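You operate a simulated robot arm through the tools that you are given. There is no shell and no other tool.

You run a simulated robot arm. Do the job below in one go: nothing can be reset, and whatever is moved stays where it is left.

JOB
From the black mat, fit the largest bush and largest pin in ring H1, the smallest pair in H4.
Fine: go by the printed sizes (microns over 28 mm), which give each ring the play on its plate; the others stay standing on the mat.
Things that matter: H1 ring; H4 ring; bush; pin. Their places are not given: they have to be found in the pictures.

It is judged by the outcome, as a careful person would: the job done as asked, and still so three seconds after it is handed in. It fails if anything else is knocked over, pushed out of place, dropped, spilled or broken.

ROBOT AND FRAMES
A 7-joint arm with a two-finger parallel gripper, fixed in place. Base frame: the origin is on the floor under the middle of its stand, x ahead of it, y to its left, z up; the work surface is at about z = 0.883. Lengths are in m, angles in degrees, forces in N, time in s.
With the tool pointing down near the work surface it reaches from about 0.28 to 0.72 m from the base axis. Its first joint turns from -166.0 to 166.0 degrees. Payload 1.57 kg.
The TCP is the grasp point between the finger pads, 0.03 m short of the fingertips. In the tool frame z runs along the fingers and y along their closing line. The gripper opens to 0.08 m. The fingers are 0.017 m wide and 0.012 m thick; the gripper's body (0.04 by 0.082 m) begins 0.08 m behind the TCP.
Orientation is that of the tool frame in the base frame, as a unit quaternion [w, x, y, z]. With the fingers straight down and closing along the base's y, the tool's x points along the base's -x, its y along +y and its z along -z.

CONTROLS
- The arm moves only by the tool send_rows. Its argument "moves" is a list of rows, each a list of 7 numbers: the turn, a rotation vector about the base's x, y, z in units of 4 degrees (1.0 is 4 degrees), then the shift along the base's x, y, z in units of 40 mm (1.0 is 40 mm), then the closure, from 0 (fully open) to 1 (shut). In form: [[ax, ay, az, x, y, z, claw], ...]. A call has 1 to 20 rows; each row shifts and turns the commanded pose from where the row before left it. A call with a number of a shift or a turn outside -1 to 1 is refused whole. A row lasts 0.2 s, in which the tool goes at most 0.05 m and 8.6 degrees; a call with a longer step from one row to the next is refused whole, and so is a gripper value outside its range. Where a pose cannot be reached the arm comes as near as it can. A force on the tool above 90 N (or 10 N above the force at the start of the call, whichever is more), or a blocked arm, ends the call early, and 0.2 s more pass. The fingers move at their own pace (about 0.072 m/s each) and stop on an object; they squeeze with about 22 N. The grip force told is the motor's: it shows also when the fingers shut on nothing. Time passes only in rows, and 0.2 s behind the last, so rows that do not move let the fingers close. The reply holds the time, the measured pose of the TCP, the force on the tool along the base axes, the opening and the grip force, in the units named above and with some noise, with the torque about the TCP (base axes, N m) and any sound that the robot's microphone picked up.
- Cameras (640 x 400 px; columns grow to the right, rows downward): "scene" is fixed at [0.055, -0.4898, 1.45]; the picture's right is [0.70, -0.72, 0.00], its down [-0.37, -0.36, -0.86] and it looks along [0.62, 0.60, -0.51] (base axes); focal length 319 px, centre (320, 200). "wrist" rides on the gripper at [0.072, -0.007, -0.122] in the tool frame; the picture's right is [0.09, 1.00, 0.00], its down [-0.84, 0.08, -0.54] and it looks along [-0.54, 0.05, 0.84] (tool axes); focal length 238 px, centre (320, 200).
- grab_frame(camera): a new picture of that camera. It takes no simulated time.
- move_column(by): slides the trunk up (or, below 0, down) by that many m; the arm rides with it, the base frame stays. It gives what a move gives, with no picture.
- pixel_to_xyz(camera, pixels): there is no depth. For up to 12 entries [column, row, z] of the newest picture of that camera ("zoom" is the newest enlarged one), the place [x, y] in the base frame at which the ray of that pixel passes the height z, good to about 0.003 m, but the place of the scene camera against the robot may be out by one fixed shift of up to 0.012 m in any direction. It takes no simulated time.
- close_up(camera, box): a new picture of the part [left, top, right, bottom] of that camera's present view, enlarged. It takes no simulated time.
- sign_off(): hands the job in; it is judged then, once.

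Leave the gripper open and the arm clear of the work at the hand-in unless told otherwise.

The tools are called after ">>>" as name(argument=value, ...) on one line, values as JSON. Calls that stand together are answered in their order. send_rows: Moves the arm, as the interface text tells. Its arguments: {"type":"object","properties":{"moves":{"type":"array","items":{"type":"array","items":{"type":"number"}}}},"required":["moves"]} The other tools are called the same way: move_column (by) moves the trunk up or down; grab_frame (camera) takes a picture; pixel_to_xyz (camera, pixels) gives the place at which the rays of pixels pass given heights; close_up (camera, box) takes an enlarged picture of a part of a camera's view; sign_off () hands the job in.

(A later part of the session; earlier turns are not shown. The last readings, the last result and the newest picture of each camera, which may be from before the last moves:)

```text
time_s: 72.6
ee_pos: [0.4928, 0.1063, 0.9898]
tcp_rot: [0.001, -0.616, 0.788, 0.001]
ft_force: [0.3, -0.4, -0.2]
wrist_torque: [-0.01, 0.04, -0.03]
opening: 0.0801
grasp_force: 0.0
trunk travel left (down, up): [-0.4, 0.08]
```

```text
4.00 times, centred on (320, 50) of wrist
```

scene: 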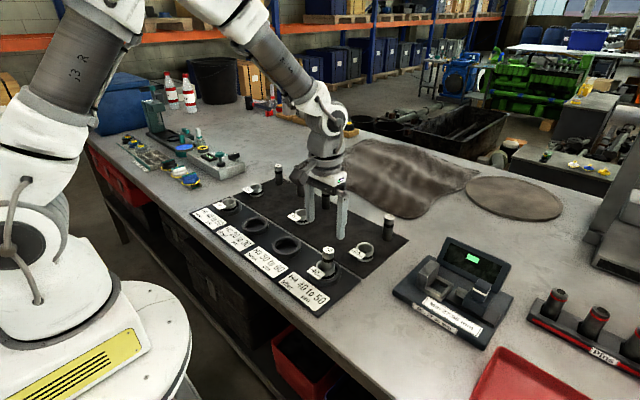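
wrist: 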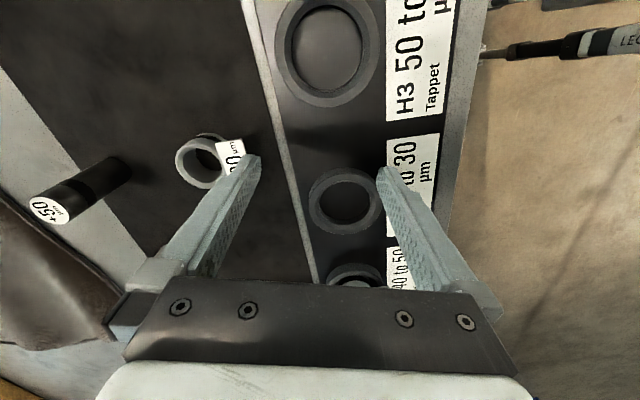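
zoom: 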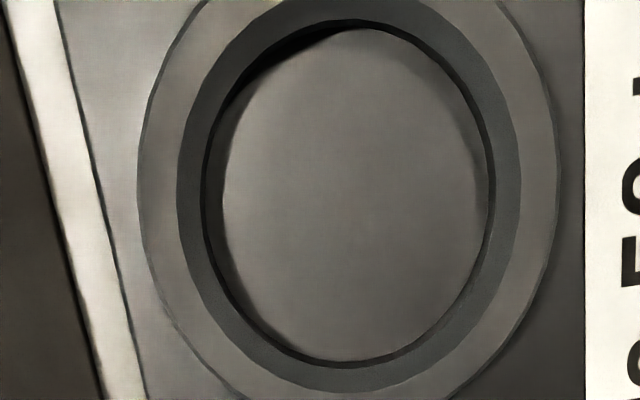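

The ring floor is flat with nothing on it. My reading now is that the pin's bottom was set too close to the bush's -x wall, so it wedged by friction and leaned +x. I'll regrip it, lift it 2–3 mm, shift it toward +x to the true centre, and release it with almost no preload. I'm going back above H4 now.

>>> send_rows(moves=[[0, 0, 0, 0, 0, 0.9, 0], [0, 0, 0, 0, 0, 0.9, 0], [0, 0, 0, -0.058, -0.886, 0, 0], [0, 0, 0, -0.058, -0.886, 0, 0], [0, 0, 0, -0.058, -0.886, 0, 0], [0, 0, 0, -0.058, -0.886, 0, 0], [0, 0, 0, -0.058, -0.886, 0, 0], [0, 0, 0, -0.058, -0.886, 0, 0], [0, 0, 0, 0, 0, 0, 0], [0, 0, 0, 0, 0, -0.5, 0], [0, 0, 0, 0, 0, -0.5, 0], [0, 0, 0, 0, 0, -0.5, 0], [0, 0, 0, 0, 0, 0, 0], [0, 0, 0, 0, 0, 0, 0]])

>>> grab_frame(camera="wrist")

>>> close_up(camera="wrist", box=[240, 90, 400, 190])

>>> close_up(camera="scene", box=[285, 225, 365, 275])

```text
time_s: 75.6
ee_pos: [0.476, -0.1036, 1.0011]
tcp_rot: [0.001, -0.615, 0.788, 0.0]
ft_force: [-0.3, -0.5, 0.2]
wrist_torque: [0.0, 0.02, 0.01]
opening: 0.0802
grasp_force: 0.1
trunk travel left (down, up): [-0.4, 0.08]
```

```text
taken
```

wrist: 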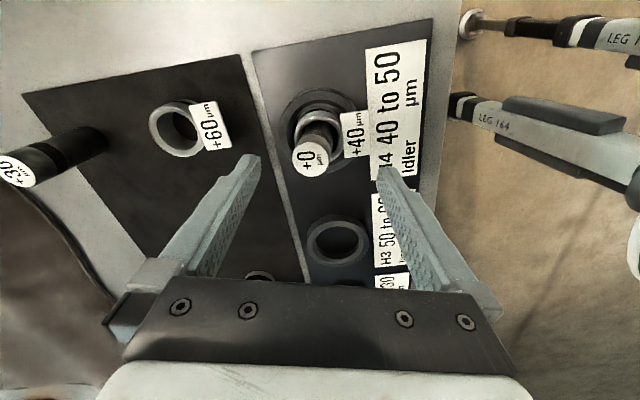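

```text
4.00 times, centred on (320, 140) of wrist
```

zoom: 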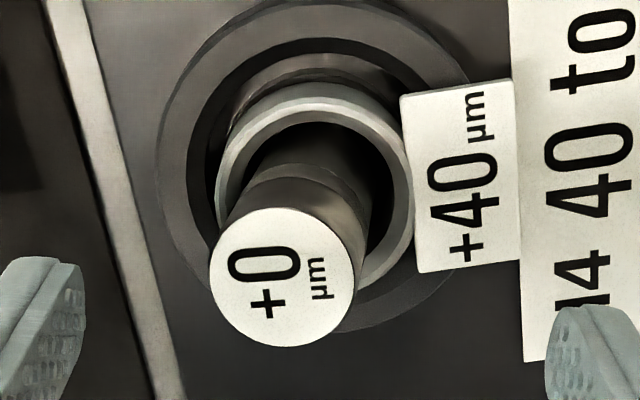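

```text
8.00 times, centred on (325, 250) of scene
```

zoom: 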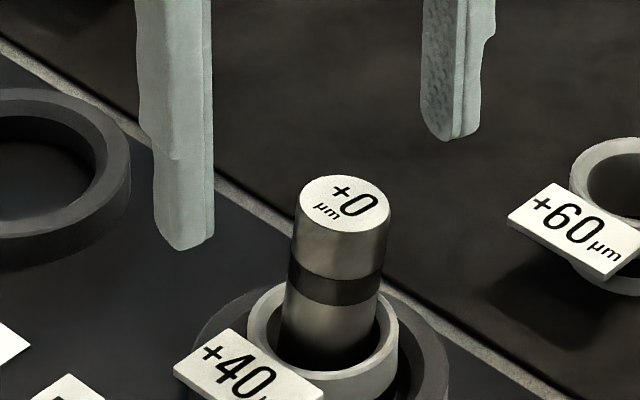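

>>> pixel_to_xyz(camera="wrist", pixels=[[318.5, 135.5, 0.9155], [293.8, 138, 0.9155], [318.5, 110.5, 0.9155], [310.8, 159.3, 0.961], [339, 237, 0.9015]])

```text
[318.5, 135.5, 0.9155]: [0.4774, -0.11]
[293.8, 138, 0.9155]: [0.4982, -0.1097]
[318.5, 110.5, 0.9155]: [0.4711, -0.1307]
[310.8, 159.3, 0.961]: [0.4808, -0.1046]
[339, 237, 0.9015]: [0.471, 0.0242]
```

The bush centre reads about (0.4765, -0.107). I'll align the TCP to it, lower to z≈0.957, and close to straighten the pin.

>>> send_rows(moves=[[0, 0, 0, -0.01, -0.07, 0, 0], [0, 0, 0, 0, 0, -0.4, 0], [0, 0, 0, 0, 0, -0.4, 0], [0, 0, 0, 0, 0, -0.28, 0], [0, 0, 0, 0, 0, 0, 0], [0, 0, 0, 0, 0, 0, 0.2], [0, 0, 0, 0, 0, 0, 0.35], [0, 0, 0, 0, 0, 0, 0.5], [0, 0, 0, 0, 0, 0, 0.65], [0, 0, 0, 0, 0, 0, 1], [0, 0, 0, 0, 0, 0, 1]])

>>> close_up(camera="wrist", box=[260, 110, 380, 185])

>>> close_up(camera="scene", box=[301, 245, 349, 275])

```text
time_s: 78.0
ee_pos: [0.4747, -0.107, 0.9584]
tcp_rot: [0.0, -0.616, 0.788, 0.0]
ft_force: [-0.1, -0.4, 0.6]
wrist_torque: [-0.03, -0.02, 0.0]
opening: 0.0275
grasp_force: 21.8
trunk travel left (down, up): [-0.4, 0.08]
```

```text
5.33 times, centred on (320, 148) of wrist
```

zoom: 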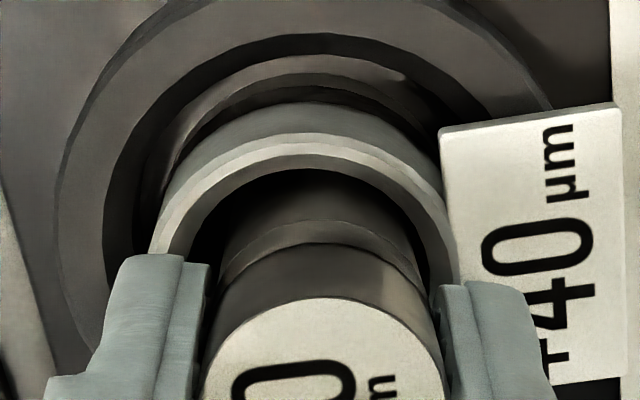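

```text
13.33 times, centred on (325, 260) of scene
```

zoom: 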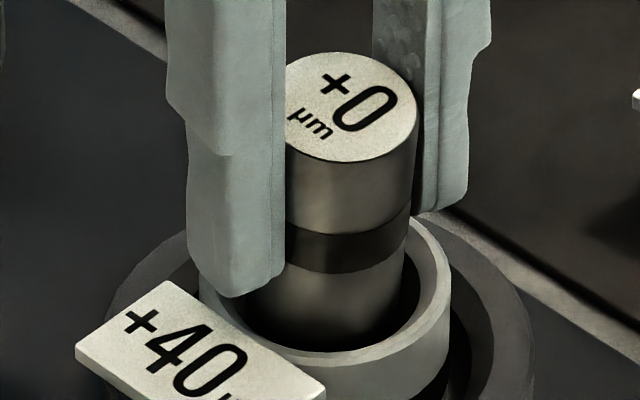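

The pads straightened the x-lean, but a lean of about 4.8° toward -y remains, and the pin sits about 2.4 mm toward -x of the bush centre. I'll lift 2 mm, then rotate the tool 4.8° about the closing axis while shifting +y and +x so the pin becomes vertical and centred.

>>> send_rows(moves=[[0, 0, 0, 0, 0, 0.06, 1], [-0.29, 0.072, 0, 0.02, 0.028, 0.01, 1], [-0.29, 0.072, 0, 0.02, 0.028, 0.01, 1], [-0.29, 0.072, 0, 0.02, 0.028, 0, 1], [-0.29, 0.072, 0, 0.02, 0.028, 0, 1], [0, 0, 0, 0, 0, 0, 1], [0, 0, 0, 0, 0, 0, 1]])

>>> close_up(camera="wrist", box=[260, 110, 380, 185])

>>> close_up(camera="scene", box=[301, 245, 349, 275])

```text
time_s: 79.6
ee_pos: [0.4775, -0.1025, 0.962]
tcp_rot: [-0.034, -0.615, 0.788, -0.025]
ft_force: [0.0, 0.4, -2.4]
wrist_torque: [0.01, -0.01, -0.02]
opening: 0.0274
grasp_force: 22.0
trunk travel left (down, up): [-0.4, 0.08]
```

```text
5.33 times, centred on (320, 148) of wrist
```

zoom: 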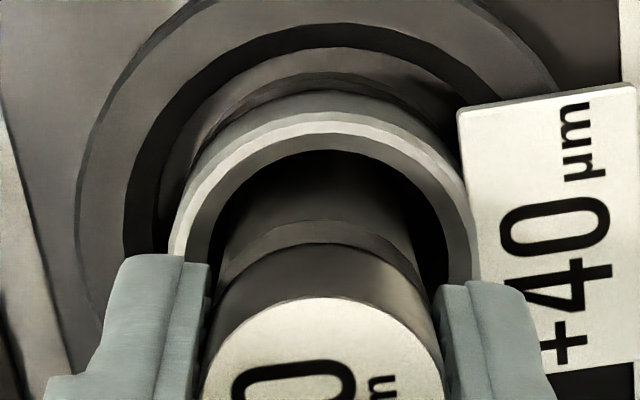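

```text
13.33 times, centred on (325, 260) of scene
```

zoom: 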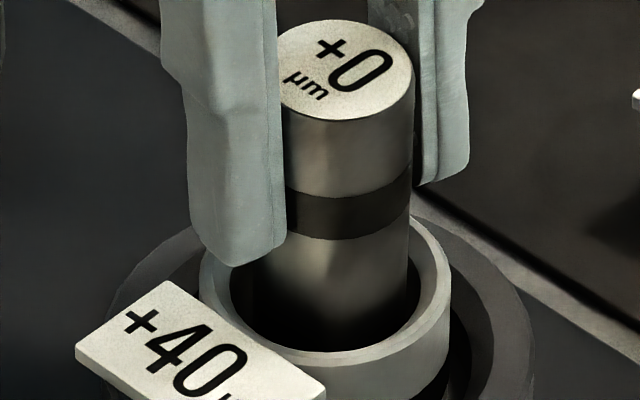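

The pin is nearly vertical (about 1.5° left) and centred in x. I'll apply the last 1.5° with a small +y shift and check again.

>>> send_rows(moves=[[-0.36, 0.09, 0, 0, 0.035, 0, 1], [0, 0, 0, 0, 0, 0, 1], [0, 0, 0, 0, 0, 0, 1], [0, 0, 0, 0, 0, 0, 1]])

>>> close_up(camera="wrist", box=[260, 110, 380, 185])

>>> close_up(camera="scene", box=[301, 245, 349, 275])

```text
time_s: 80.6
ee_pos: [0.4801, -0.1, 0.9598]
tcp_rot: [-0.042, -0.614, 0.787, -0.033]
ft_force: [0.2, 0.4, -2.2]
wrist_torque: [0.0, -0.04, -0.02]
opening: 0.0271
grasp_force: 22.2
trunk travel left (down, up): [-0.4, 0.08]
```

```text
5.33 times, centred on (320, 148) of wrist
```

zoom: 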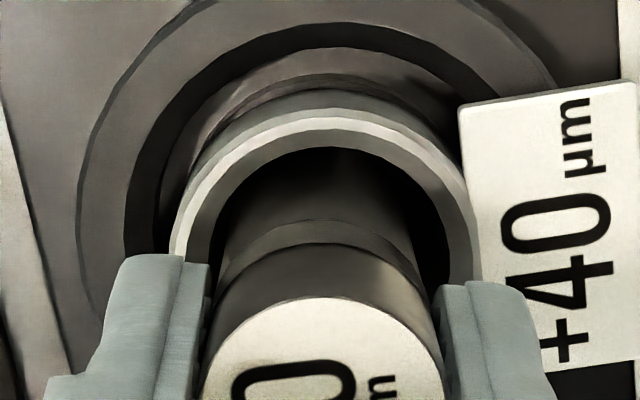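

```text
13.33 times, centred on (325, 260) of scene
```

zoom: 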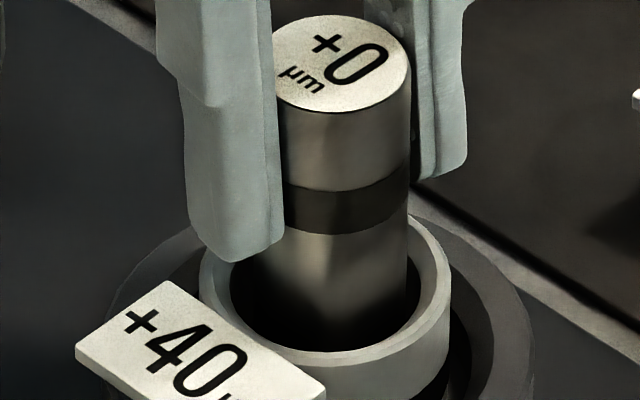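

The pin is vertical now. I'll shift 1 mm toward -y for centring and lower in small steps until it just touches.

>>> send_rows(moves=[[0, 0, 0, 0, -0.025, 0, 1], [0, 0, 0, 0, 0, -0.03, 1], [0, 0, 0, 0, 0, 0, 1]])

```text
time_s: 81.4
ee_pos: [0.479, -0.1033, 0.9598]
tcp_rot: [-0.044, -0.615, 0.787, -0.035]
ft_force: [0.7, 0.1, -2.7]
wrist_torque: [0.0, 0.0, -0.01]
opening: 0.0271
grasp_force: 22.2
trunk travel left (down, up): [-0.4, 0.08]
```

>>> send_rows(moves=[[0, 0, 0, 0, 0, -0.02, 1], [0, 0, 0, 0, 0, 0, 1]])

```text
time_s: 82.0
ee_pos: [0.4798, -0.1025, 0.9591]
tcp_rot: [-0.043, -0.615, 0.787, -0.034]
ft_force: [-0.8, 0.5, -1.7]
wrist_torque: [0.0, 0.0, -0.01]
opening: 0.0273
grasp_force: 22.0
trunk travel left (down, up): [-0.4, 0.08]
```

>>> send_rows(moves=[[0, 0, 0, 0, 0, -0.02, 1], [0, 0, 0, 0, 0, 0, 1]])

```text
time_s: 82.6
ee_pos: [0.4792, -0.1026, 0.9593]
tcp_rot: [-0.043, -0.615, 0.787, -0.034]
ft_force: [0.3, -0.3, -0.7]
wrist_torque: [-0.05, 0.0, -0.03]
opening: 0.0273
grasp_force: 21.6
trunk travel left (down, up): [-0.4, 0.08]
```

Fz went from -2.2 to -0.7 N, so the pin just touches the plate. I'll check both views before letting go.

>>> close_up(camera="wrist", box=[260, 110, 380, 185])

>>> close_up(camera="scene", box=[301, 245, 349, 275])

```text
5.33 times, centred on (320, 148) of wrist
```

zoom: 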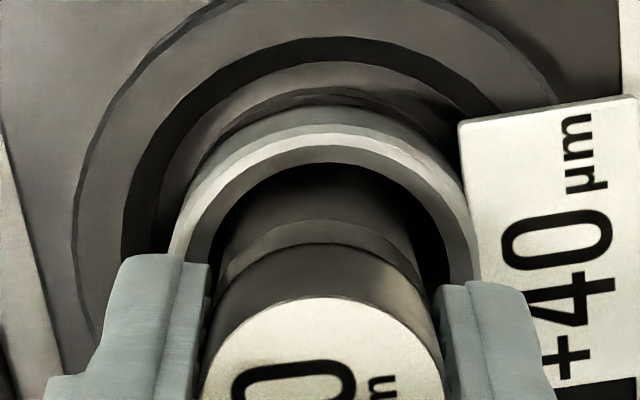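

```text
13.33 times, centred on (325, 260) of scene
```

zoom: 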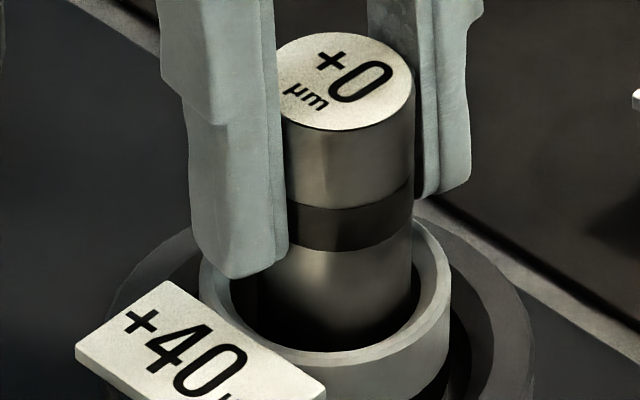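

Upright and centred. I'll open now without moving.

>>> send_rows(moves=[[0, 0, 0, 0, 0, 0, 0.5], [0, 0, 0, 0, 0, 0, 0.3], [0, 0, 0, 0, 0, 0, 0.3], [0, 0, 0, 0, 0, 0, 0.3]])

>>> close_up(camera="scene", box=[301, 245, 349, 275])

>>> close_up(camera="wrist", box=[240, 110, 400, 210])

```text
time_s: 83.6
ee_pos: [0.4788, -0.1023, 0.9585]
tcp_rot: [-0.045, -0.615, 0.787, -0.034]
ft_force: [-1.1, 0.1, 1.1]
wrist_torque: [0.01, -0.03, 0.0]
opening: 0.0559
grasp_force: 0.0
trunk travel left (down, up): [-0.4, 0.08]
```

```text
13.33 times, centred on (325, 260) of scene
```

zoom: 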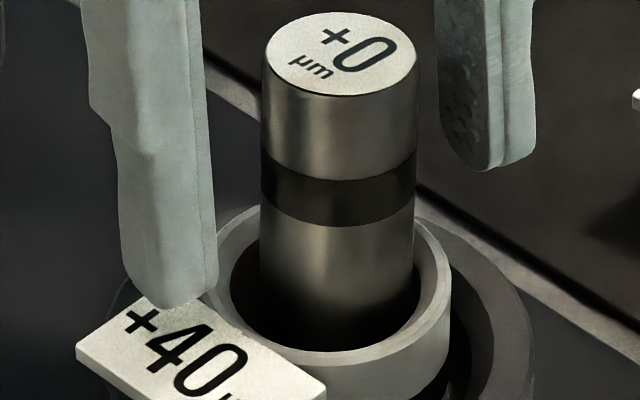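

```text
4.00 times, centred on (320, 160) of wrist
```

zoom: 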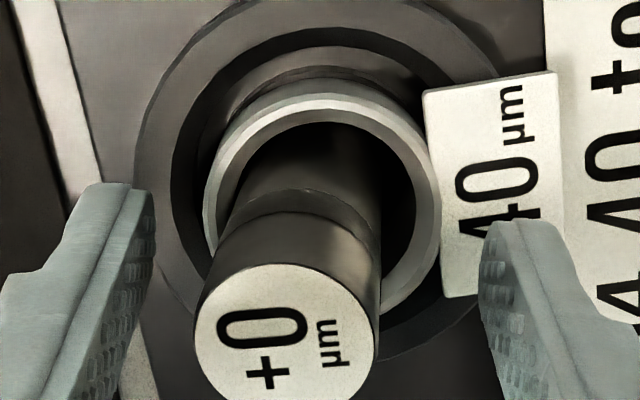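

The pin still settles leaning within the bush's play, now away from the scene camera. I want to know whether it is really bottomed on the plate, so I'll compare heights using a pin still standing on the mat.

>>> close_up(camera="scene", box=[365, 212, 413, 242])

>>> close_up(camera="scene", box=[337, 236, 385, 266])

>>> close_up(camera="scene", box=[301, 252, 349, 282])

```text
13.33 times, centred on (389, 227) of scene
```

zoom: 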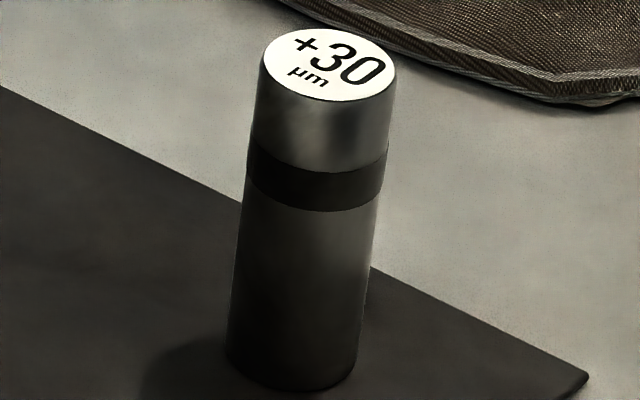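

```text
13.33 times, centred on (361, 251) of scene
```

zoom: 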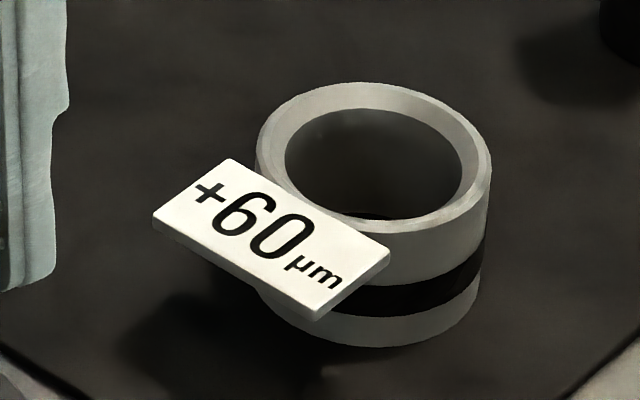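

```text
13.33 times, centred on (325, 267) of scene
```

zoom: 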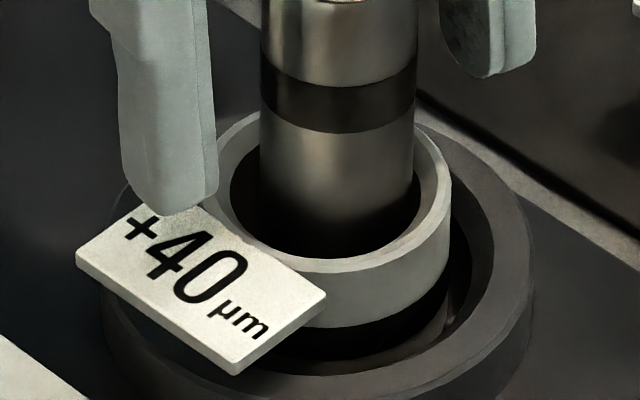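

Heights agree with the pin being bottomed on the plate: about 75 mm pin, 29 mm bush, bottom centred. The lean is only within the bush's play. I'll leave it for now, lift away, and see how pin +70 behaves in H1. First I'll open fully, rise, and bring the tool vertical.

>>> send_rows(moves=[[0, 0, 0, 0, 0, 0, 0], [0, 0, 0, 0, 0, 0, 0], [0, 0, 0, 0, 0, 0.3, 0], [0, 0, 0, 0, 0, 0.8, 0], [0, 0, 0, 0, 0, 0.8, 0], [0, 0, 0, 0, 0, 0.8, 0], [0.38, -0.0945, 0, 0, 0, 0, 0], [0.38, -0.0945, 0, 0, 0, 0, 0], [0.38, -0.0945, 0, 0, 0, 0, 0], [0.38, -0.0945, 0, 0, 0, 0, 0], [0, 0, 0, 0, 0, 0, 0]])

>>> close_up(camera="scene", box=[285, 235, 365, 285])

>>> close_up(camera="wrist", box=[240, 80, 400, 180])

```text
time_s: 86.0
ee_pos: [0.4778, -0.1031, 1.0659]
tcp_rot: [0.0, -0.616, 0.788, 0.0]
ft_force: [0.7, 0.2, 0.6]
wrist_torque: [0.01, 0.0, 0.01]
opening: 0.0799
grasp_force: 0.1
trunk travel left (down, up): [-0.4, 0.08]
```

```text
8.00 times, centred on (325, 260) of scene
```

zoom: 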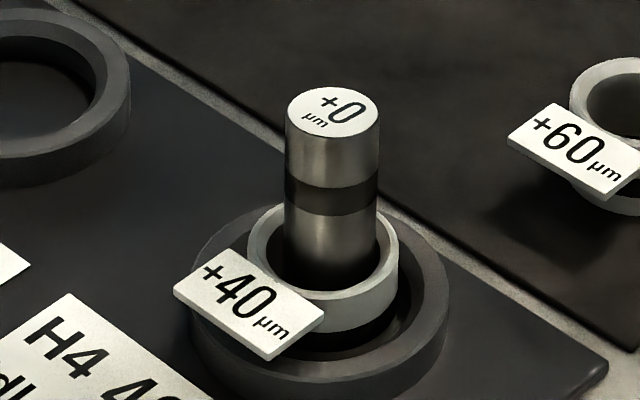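

```text
4.00 times, centred on (320, 130) of wrist
```

zoom: 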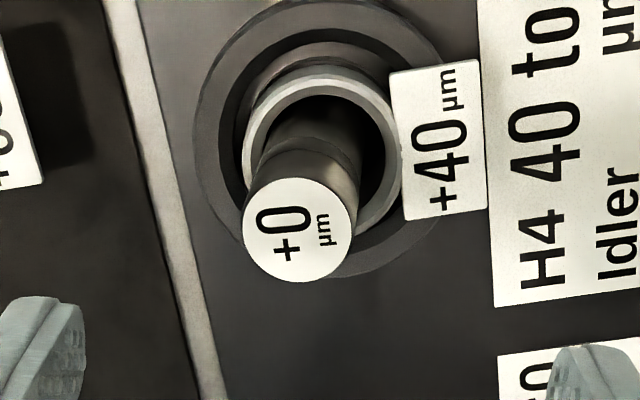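

Next is pin +70 at about (0.706, 0.349), which is 0.79 m from the base axis and beyond the vertical-tool reach. I'll approach with the tool tilted outward about its closing axis, so the pin stays upright between the pads. First I'll travel at height and turn the yaw back to +26°, so the closing line is perpendicular to the radius.

>>> send_rows(moves=[[0, 0, -0.9615, 0.275, 0.74, 0, 0], [0, 0, -0.9615, 0.275, 0.74, 0, 0], [0, 0, -0.9615, 0.275, 0.74, 0, 0], [0, 0, -0.9615, 0.275, 0.74, 0, 0], [0, 0, -0.9615, 0.275, 0.74, 0, 0], [0, 0, -0.9615, 0.275, 0.74, 0, 0], [0, 0, -0.9615, 0.275, 0.74, 0, 0], [0, 0, -0.9615, 0.275, 0.74, 0, 0], [0, 0, -0.9615, 0.275, 0.74, 0, 0], [0, 0, -0.9615, 0.275, 0.74, 0, 0], [0, 0, -0.9615, 0.275, 0.74, 0, 0], [0, 0, -0.9615, 0.275, 0.74, 0, 0], [0, 0, -0.9615, 0.275, 0.74, 0, 0], [0, 0, 0, 0, 0, 0, 0]])

>>> grab_frame(camera="wrist")

>>> grab_frame(camera="scene")

```text
time_s: 89.0
ee_pos: [0.6205, 0.2813, 1.0656]
tcp_rot: [0.0, -0.224, 0.975, 0.0]
ft_force: [-0.4, -0.2, -0.2]
wrist_torque: [-0.02, 0.02, 0.0]
opening: 0.0802
grasp_force: 0.1
trunk travel left (down, up): [-0.4, 0.08]
```

```text
taken
```

wrist: 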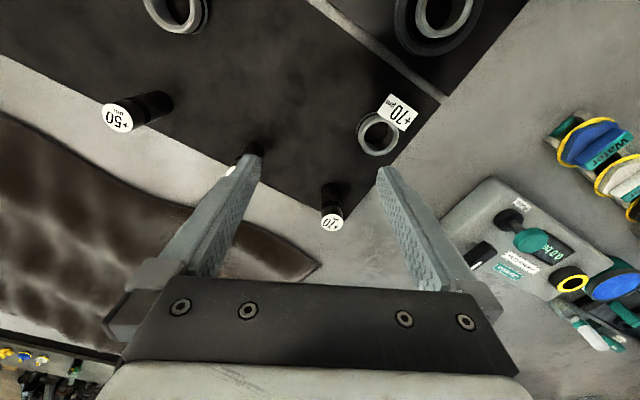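

```text
taken
```

scene: 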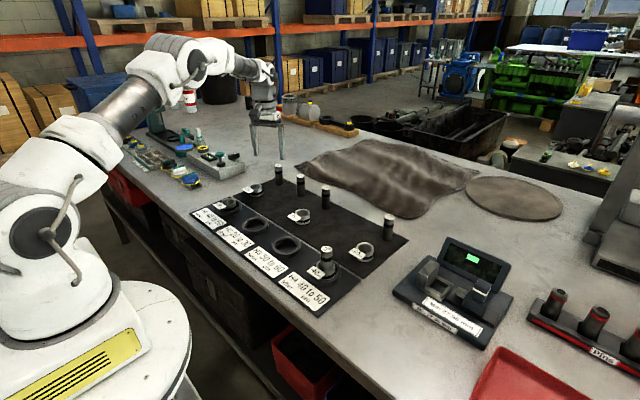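

Pin +70's top is at (332, 222). I'll get its place.

>>> close_up(camera="wrist", box=[284, 180, 380, 240])

>>> pixel_to_xyz(camera="wrist", pixels=[[332, 222, 0.96], [332, 222, 0.957], [332, 222, 0.963]])

```text
6.67 times, centred on (332, 210) of wrist
```

zoom: 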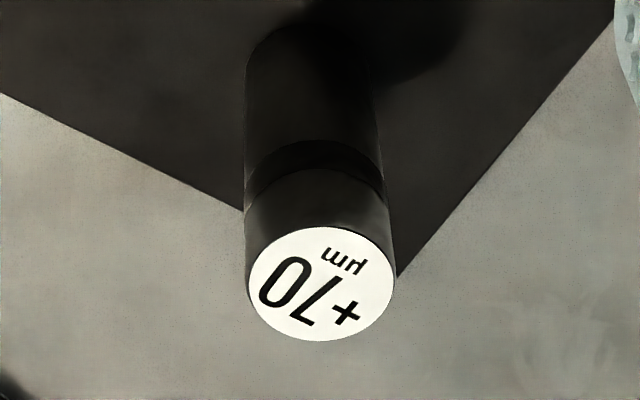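

```text
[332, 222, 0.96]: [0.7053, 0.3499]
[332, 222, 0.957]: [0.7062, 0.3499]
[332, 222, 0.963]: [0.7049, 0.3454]
```

Pin +70 is at (0.7055, 0.349). I'll tilt the tool 25° outward about the closing axis, still at height, and check that the pose is followed.

>>> send_rows(moves=[[0.391, -0.803, 0, 0, 0, 0, 0], [0.391, -0.803, 0, 0, 0, 0, 0], [0.391, -0.803, 0, 0, 0, 0, 0], [0.391, -0.803, 0, 0, 0, 0, 0], [0.391, -0.803, 0, 0, 0, 0, 0], [0.391, -0.803, 0, 0, 0, 0, 0], [0.391, -0.803, 0, 0, 0, 0, 0], [0, 0, 0, 0, 0, 0, 0]])

>>> grab_frame(camera="wrist")

```text
time_s: 90.8
ee_pos: [0.622, 0.2822, 1.0665]
tcp_rot: [0.211, -0.219, 0.952, 0.049]
ft_force: [0.5, 0.3, 0.6]
wrist_torque: [0.03, 0.0, 0.0]
opening: 0.0802
grasp_force: 0.0
trunk travel left (down, up): [-0.4, 0.08]
```

```text
taken
```

wrist: 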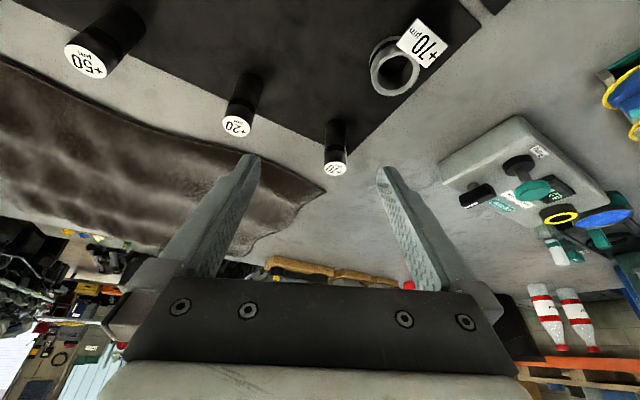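

The 25° tilt was reached exactly. I'll move over the pin at z≈1.02 with the tips above the pin top and check reach and centring.

>>> send_rows(moves=[[0, 0, 0, 0.6875, 0.552, -0.383, 0], [0, 0, 0, 0.6875, 0.552, -0.383, 0], [0, 0, 0, 0.6875, 0.552, -0.383, 0], [0, 0, 0, 0, 0, 0, 0], [0, 0, 0, 0, 0, 0, 0]])

>>> grab_frame(camera="wrist")

>>> close_up(camera="scene", box=[238, 140, 318, 190])

```text
time_s: 92.0
ee_pos: [0.7026, 0.347, 1.0217]
tcp_rot: [0.211, -0.221, 0.951, 0.049]
ft_force: [0.2, 0.1, 0.6]
wrist_torque: [0.01, 0.01, 0.02]
opening: 0.0799
grasp_force: 0.1
trunk travel left (down, up): [-0.4, 0.08]
```

```text
taken
```

wrist: 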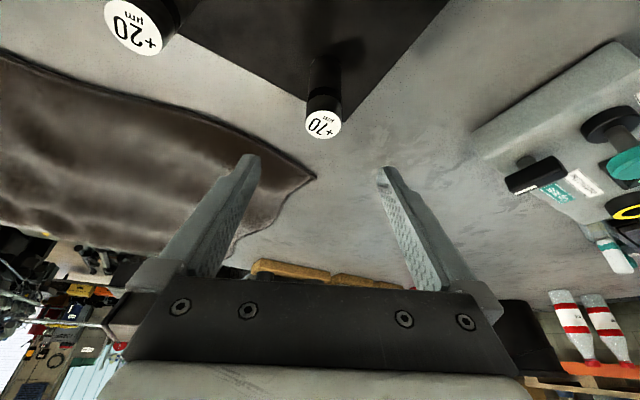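

```text
8.00 times, centred on (278, 165) of scene
```

zoom: 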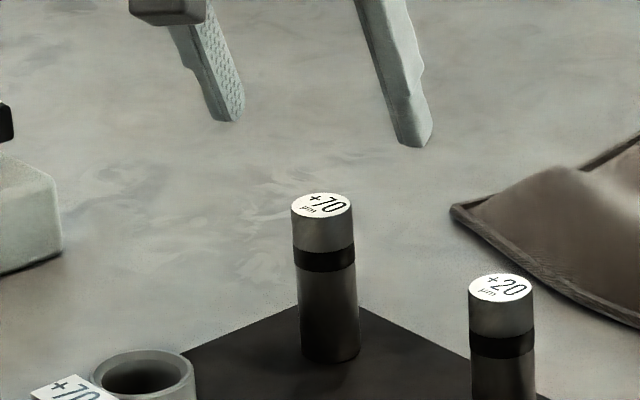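

The arm reaches here. I'll refine the pin position from this view, with the top centre near (323, 124).

>>> close_up(camera="wrist", box=[284, 90, 364, 140])

>>> pixel_to_xyz(camera="wrist", pixels=[[323, 124, 0.96], [323, 124, 0.958], [323, 124, 0.962]])

```text
8.00 times, centred on (324, 115) of wrist
```

zoom: 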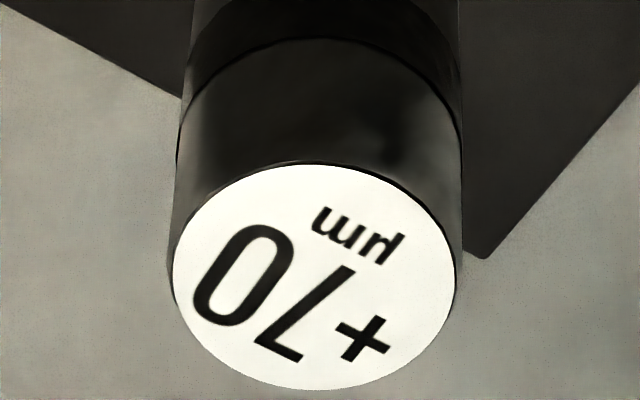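

```text
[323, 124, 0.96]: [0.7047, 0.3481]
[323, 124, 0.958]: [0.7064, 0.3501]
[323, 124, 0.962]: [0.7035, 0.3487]
```

The pin is at (0.705, 0.349). I'll lower straight down to z≈0.954, keeping the tilt, and close on the pin.

>>> send_rows(moves=[[0, 0, 0, 0, 0, -0.55, 0], [0, 0, 0, 0, 0, -0.55, 0], [0, 0, 0, 0, 0, -0.55, 0], [0, 0, 0, 0, 0, 0, 0], [0, 0, 0, 0, 0, 0, 0], [0, 0, 0, 0, 0, 0, 0]])

>>> grab_frame(camera="wrist")

>>> close_up(camera="scene", box=[238, 145, 318, 195])

```text
time_s: 93.4
ee_pos: [0.7032, 0.3482, 0.9545]
tcp_rot: [0.211, -0.22, 0.951, 0.048]
ft_force: [0.2, -0.2, 0.8]
wrist_torque: [0.0, 0.01, -0.01]
opening: 0.0802
grasp_force: 0.0
trunk travel left (down, up): [-0.4, 0.08]
```

```text
taken
```

wrist: 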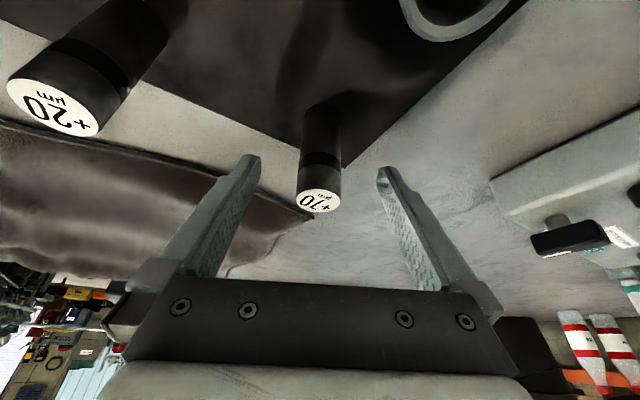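

```text
8.00 times, centred on (278, 170) of scene
```

zoom: 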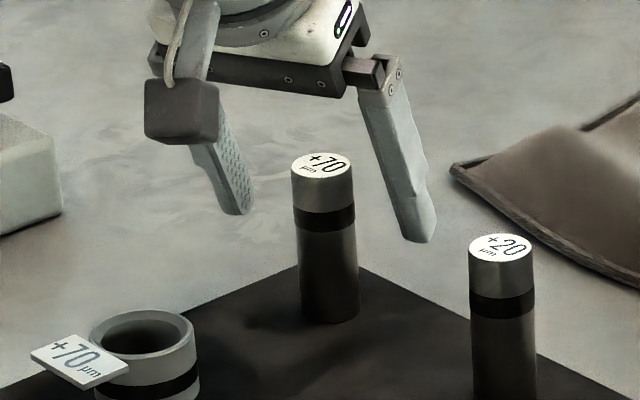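

The pin is between the fingers with its top centre at (320, 200), next to the TCP. I'll close.

>>> send_rows(moves=[[0, 0, 0, 0, 0, 0, 0.3], [0, 0, 0, 0, 0, 0, 0.5], [0, 0, 0, 0, 0, 0, 0.6], [0, 0, 0, 0, 0, 0, 0.8], [0, 0, 0, 0, 0, 0, 1], [0, 0, 0, 0, 0, 0, 1]])

>>> close_up(camera="wrist", box=[260, 130, 388, 210])

>>> close_up(camera="scene", box=[238, 145, 318, 195])

```text
time_s: 94.8
ee_pos: [0.7027, 0.3483, 0.9548]
tcp_rot: [0.211, -0.219, 0.951, 0.049]
ft_force: [1.7, -1.2, 0.4]
wrist_torque: [-0.07, -0.01, -0.03]
opening: 0.0274
grasp_force: 22.8
trunk travel left (down, up): [-0.4, 0.08]
```

```text
5.00 times, centred on (324, 170) of wrist
```

zoom: 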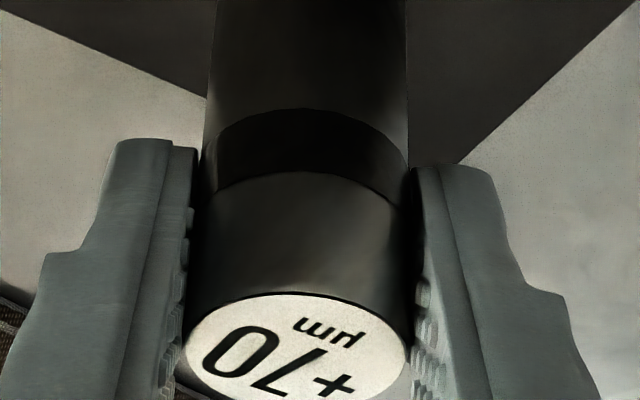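

```text
8.00 times, centred on (278, 170) of scene
```

zoom: 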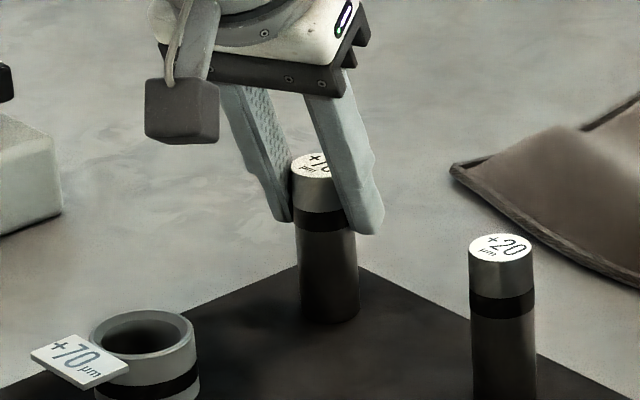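

The grip is firm. I'll lift 80 mm straight up and check that the pin hangs upright.

>>> send_rows(moves=[[0, 0, 0, 0, 0, 0.25, 1], [0, 0, 0, 0, 0, 0.55, 1], [0, 0, 0, 0, 0, 0.6, 1], [0, 0, 0, 0, 0, 0.6, 1], [0, 0, 0, 0, 0, 0, 1]])

>>> close_up(camera="scene", box=[238, 125, 318, 175])

>>> grab_frame(camera="wrist")

```text
time_s: 96.0
ee_pos: [0.7054, 0.347, 1.0311]
tcp_rot: [0.21, -0.22, 0.951, 0.048]
ft_force: [0.2, -0.4, -2.4]
wrist_torque: [-0.02, -0.01, 0.02]
opening: 0.0273
grasp_force: 21.9
trunk travel left (down, up): [-0.4, 0.08]
```

```text
8.00 times, centred on (278, 150) of scene
```

zoom: 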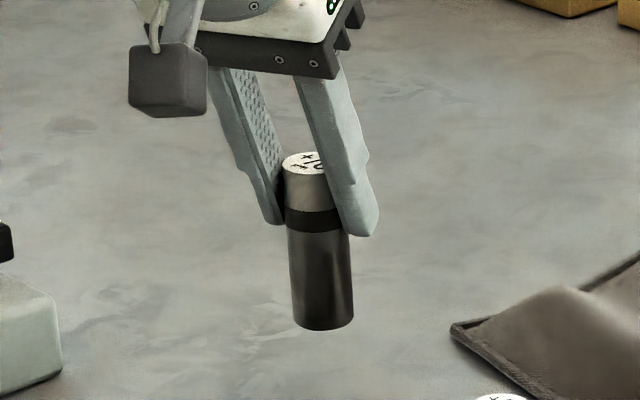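

```text
taken
```

wrist: 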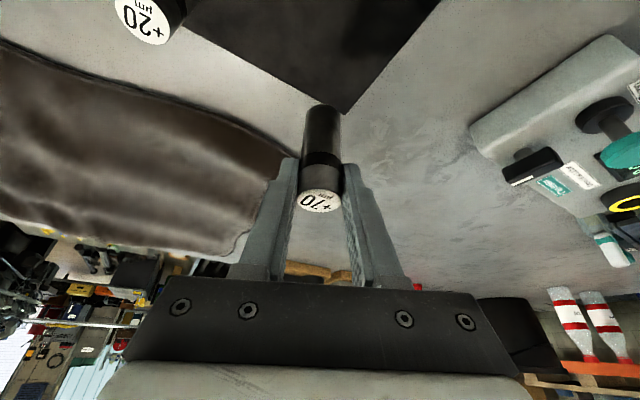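

The pin hangs vertical, allowing for perspective. I'll carry it to above H1 (0.475, 0.324) at this height.

>>> send_rows(moves=[[0, 0, 0, -0.823, -0.089, 0, 1], [0, 0, 0, -0.823, -0.089, 0, 1], [0, 0, 0, -0.823, -0.089, 0, 1], [0, 0, 0, -0.823, -0.089, 0, 1], [0, 0, 0, -0.823, -0.089, 0, 1], [0, 0, 0, -0.823, -0.089, 0, 1], [0, 0, 0, -0.823, -0.089, 0, 1], [0, 0, 0, 0, 0, 0, 1], [0, 0, 0, 0, 0, -0.4, 1], [0, 0, 0, 0, 0, -0.2, 1], [0, 0, 0, 0, 0, 0, 1], [0, 0, 0, 0, 0, 0, 1], [0, 0, 0, 0, 0, 0, 1]])

>>> grab_frame(camera="wrist")

>>> close_up(camera="scene", box=[190, 165, 270, 215])

>>> close_up(camera="wrist", box=[240, 60, 400, 160])

```text
time_s: 98.8
ee_pos: [0.475, 0.3224, 1.0113]
tcp_rot: [0.211, -0.219, 0.951, 0.048]
ft_force: [-0.2, 0.5, -0.9]
wrist_torque: [0.0, 0.02, -0.02]
opening: 0.0273
grasp_force: 21.5
trunk travel left (down, up): [-0.4, 0.08]
```

```text
taken
```

wrist: 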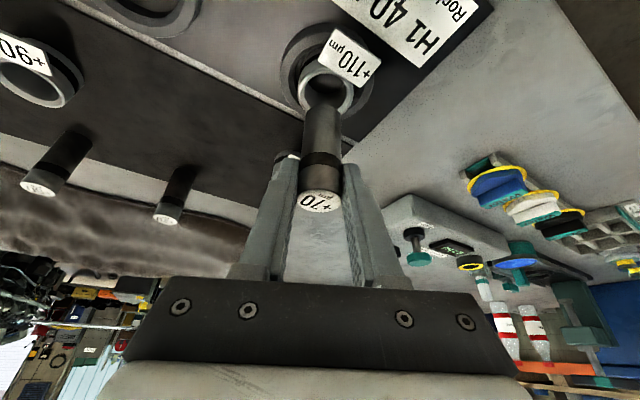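

```text
8.00 times, centred on (230, 190) of scene
```

zoom: 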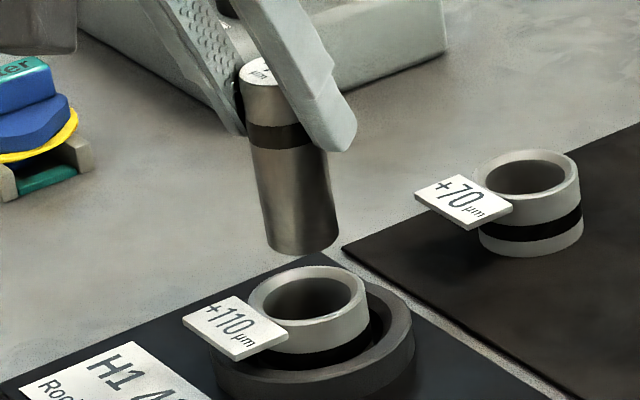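

```text
4.00 times, centred on (320, 110) of wrist
```

zoom: 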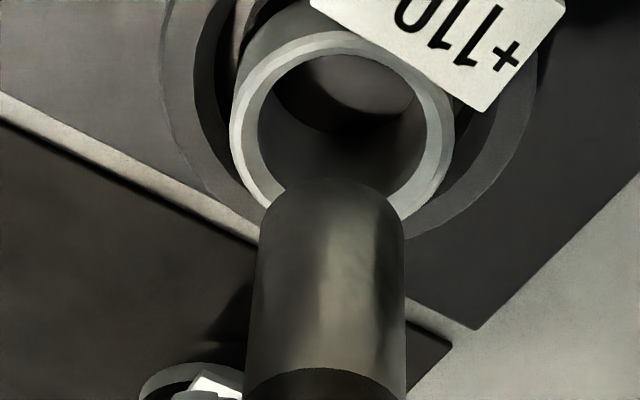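

Pin and bush are nearly in line. I'll compare their places: pin bottom centre at pixel (322.9, 119), z≈0.942, and bush rim centre at (325.5, 90.8), z≈0.917.

>>> pixel_to_xyz(camera="wrist", pixels=[[322.9, 119, 0.942], [322.9, 119, 0.944], [325.5, 90.8, 0.917], [325.5, 90.8, 0.915], [297.5, 93, 0.917], [325.5, 67.5, 0.917]])

```text
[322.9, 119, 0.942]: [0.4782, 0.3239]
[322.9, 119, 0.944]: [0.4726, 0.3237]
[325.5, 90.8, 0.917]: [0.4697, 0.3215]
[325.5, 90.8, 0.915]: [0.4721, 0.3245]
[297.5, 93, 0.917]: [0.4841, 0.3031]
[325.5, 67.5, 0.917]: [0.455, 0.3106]
```

>>> send_rows(moves=[[0, 0, 0, -0.08, -0.02, 0, 1], [0, 0, 0, 0, 0, -0.35, 1], [0, 0, 0, 0, 0, 0, 1], [0, 0, 0, 0, 0, 0, 1], [0, 0, 0, 0, 0, 0, 1]])

>>> close_up(camera="scene", box=[204, 183, 252, 213])

>>> close_up(camera="wrist", box=[260, 60, 388, 140])

```text
time_s: 100.0
ee_pos: [0.4709, 0.3226, 0.9954]
tcp_rot: [0.211, -0.22, 0.951, 0.049]
ft_force: [0.2, 0.0, -2.2]
wrist_torque: [0.0, 0.0, 0.01]
opening: 0.0273
grasp_force: 21.7
trunk travel left (down, up): [-0.4, 0.08]
```

```text
13.33 times, centred on (228, 198) of scene
```

zoom: 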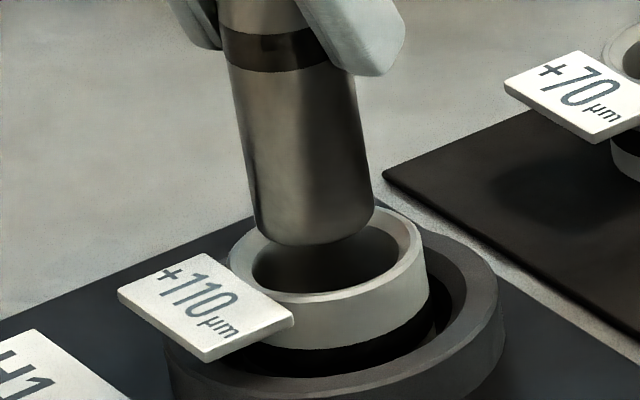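

```text
5.00 times, centred on (324, 100) of wrist
```

zoom: 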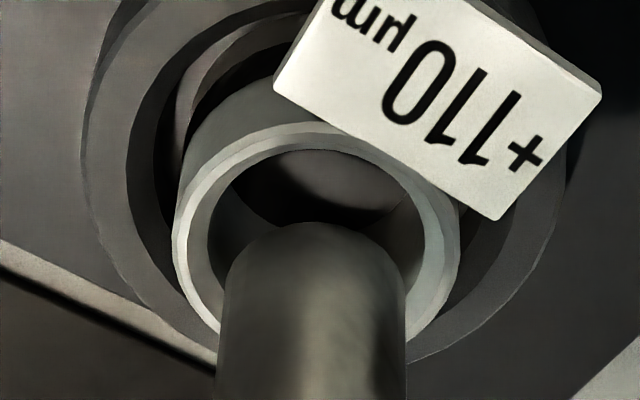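

Estimates put the pin about 1–2 mm off-centre toward (+x, +y). I'll shift (-0.9, -1.4) mm and lower 20 mm into the bush, watching the force.

>>> send_rows(moves=[[0, 0, 0, -0.022, -0.035, 0, 1], [0, 0, 0, 0, 0, -0.12, 1], [0, 0, 0, 0, 0, -0.12, 1], [0, 0, 0, 0, 0, -0.12, 1], [0, 0, 0, 0, 0, -0.12, 1], [0, 0, 0, 0, 0, 0, 1], [0, 0, 0, 0, 0, 0, 1]])

>>> close_up(camera="scene", box=[204, 183, 252, 213])

>>> close_up(camera="wrist", box=[260, 60, 388, 140])

```text
time_s: 101.6
ee_pos: [0.4693, 0.3197, 0.9769]
tcp_rot: [0.211, -0.219, 0.951, 0.049]
ft_force: [0.3, 0.1, -3.2]
wrist_torque: [0.01, 0.01, 0.01]
opening: 0.0274
grasp_force: 21.8
trunk travel left (down, up): [-0.4, 0.08]
```

```text
13.33 times, centred on (228, 198) of scene
```

zoom: 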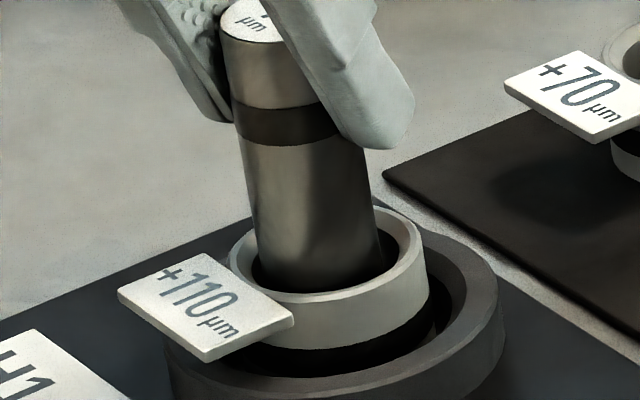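

```text
5.00 times, centred on (324, 100) of wrist
```

zoom: 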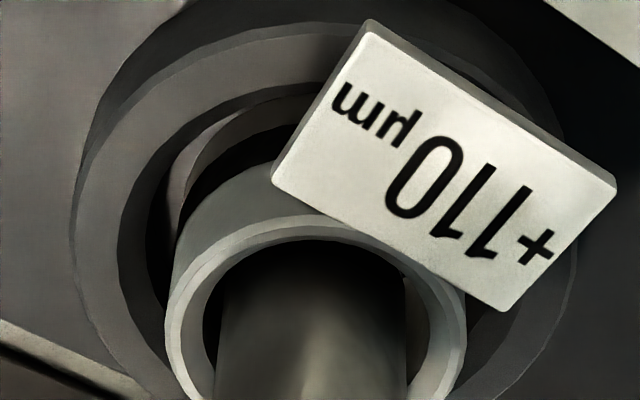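

The pin is entering freely with no contact force. I'll nudge outward by (+1.2, +0.6) mm for centring and continue down while watching.

>>> send_rows(moves=[[0, 0, 0, 0.03, 0.015, -0.05, 1], [0, 0, 0, 0, 0, -0.1, 1], [0, 0, 0, 0, 0, -0.1, 1], [0, 0, 0, 0, 0, 0, 1], [0, 0, 0, 0, 0, 0, 1]])

>>> close_up(camera="scene", box=[204, 183, 252, 213])

>>> close_up(camera="wrist", box=[260, 70, 388, 150])

```text
time_s: 102.8
ee_pos: [0.4716, 0.3221, 0.9667]
tcp_rot: [0.211, -0.219, 0.951, 0.048]
ft_force: [0.3, -0.2, -3.2]
wrist_torque: [0.01, 0.02, -0.01]
opening: 0.0273
grasp_force: 21.6
trunk travel left (down, up): [-0.4, 0.08]
```

```text
13.33 times, centred on (228, 198) of scene
```

zoom: 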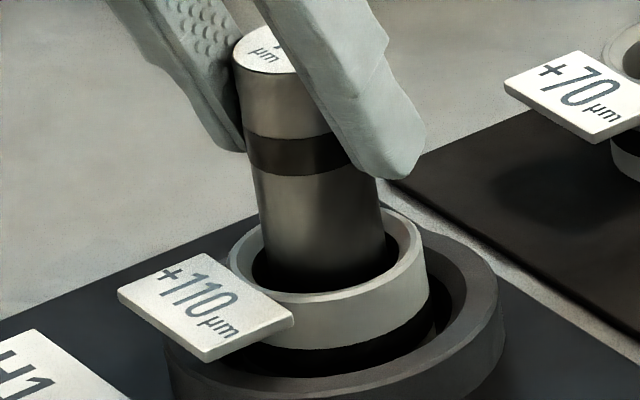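

```text
5.00 times, centred on (324, 110) of wrist
```

zoom: 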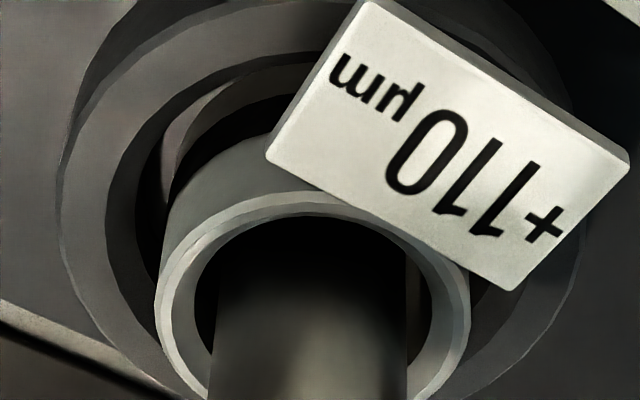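

Well centred in both views. I'll continue down to just above the plate and then take tiny steps.

>>> send_rows(moves=[[0, 0, 0, 0, 0, -0.08, 1], [0, 0, 0, 0, 0, -0.06, 1], [0, 0, 0, 0, 0, 0, 1], [0, 0, 0, 0, 0, 0, 1]])

```text
time_s: 103.8
ee_pos: [0.4703, 0.3223, 0.9613]
tcp_rot: [0.211, -0.219, 0.951, 0.049]
ft_force: [-0.1, -0.2, -1.7]
wrist_torque: [-0.01, 0.02, 0.0]
opening: 0.0275
grasp_force: 22.4
trunk travel left (down, up): [-0.4, 0.08]
```

>>> send_rows(moves=[[0, 0, 0, 0, 0, -0.025, 1], [0, 0, 0, 0, 0, 0, 1]])

```text
time_s: 104.4
ee_pos: [0.4714, 0.3211, 0.9607]
tcp_rot: [0.211, -0.219, 0.951, 0.049]
ft_force: [0.1, -0.2, -2.7]
wrist_torque: [-0.01, 0.0, 0.02]
opening: 0.0271
grasp_force: 21.5
trunk travel left (down, up): [-0.4, 0.08]
```

>>> send_rows(moves=[[0, 0, 0, 0, 0, -0.02, 1], [0, 0, 0, 0, 0, 0, 1]])

```text
time_s: 105.0
ee_pos: [0.4708, 0.3214, 0.9594]
tcp_rot: [0.211, -0.218, 0.952, 0.049]
ft_force: [0.9, 0.7, -2.6]
wrist_torque: [-0.02, 0.0, -0.01]
opening: 0.0273
grasp_force: 22.0
trunk travel left (down, up): [-0.4, 0.08]
```

>>> send_rows(moves=[[0, 0, 0, 0, 0, -0.015, 1], [0, 0, 0, 0, 0, 0, 1]])

```text
time_s: 105.6
ee_pos: [0.4721, 0.3215, 0.9581]
tcp_rot: [0.211, -0.219, 0.951, 0.048]
ft_force: [-0.4, 0.2, -1.8]
wrist_torque: [-0.03, -0.01, 0.01]
opening: 0.0272
grasp_force: 21.8
trunk travel left (down, up): [-0.4, 0.08]
```

>>> send_rows(moves=[[0, 0, 0, 0, 0, -0.015, 1], [0, 0, 0, 0, 0, 0, 1]])

```text
time_s: 106.2
ee_pos: [0.4707, 0.3224, 0.9582]
tcp_rot: [0.211, -0.22, 0.951, 0.048]
ft_force: [1.2, 0.1, -2.6]
wrist_torque: [-0.03, -0.01, -0.02]
opening: 0.0277
grasp_force: 22.1
trunk travel left (down, up): [-0.4, 0.08]
```

>>> send_rows(moves=[[0, 0, 0, 0, 0, -0.015, 1], [0, 0, 0, 0, 0, 0, 1]])

```text
time_s: 106.8
ee_pos: [0.4716, 0.3222, 0.9565]
tcp_rot: [0.212, -0.219, 0.951, 0.049]
ft_force: [-0.8, -0.5, -2.6]
wrist_torque: [0.0, 0.03, 0.0]
opening: 0.0272
grasp_force: 22.5
trunk travel left (down, up): [-0.4, 0.08]
```

Still no contact at a commanded z of 0.9577. I'll continue in 0.6 mm steps.

>>> send_rows(moves=[[0, 0, 0, 0, 0, -0.015, 1], [0, 0, 0, 0, 0, 0, 1]])

```text
time_s: 107.4
ee_pos: [0.4711, 0.3231, 0.9568]
tcp_rot: [0.212, -0.219, 0.951, 0.049]
ft_force: [-1.5, 0.2, 6.2]
wrist_torque: [0.08, 0.1, 0.0]
opening: 0.0271
grasp_force: 22.2
trunk travel left (down, up): [-0.4, 0.08]
```

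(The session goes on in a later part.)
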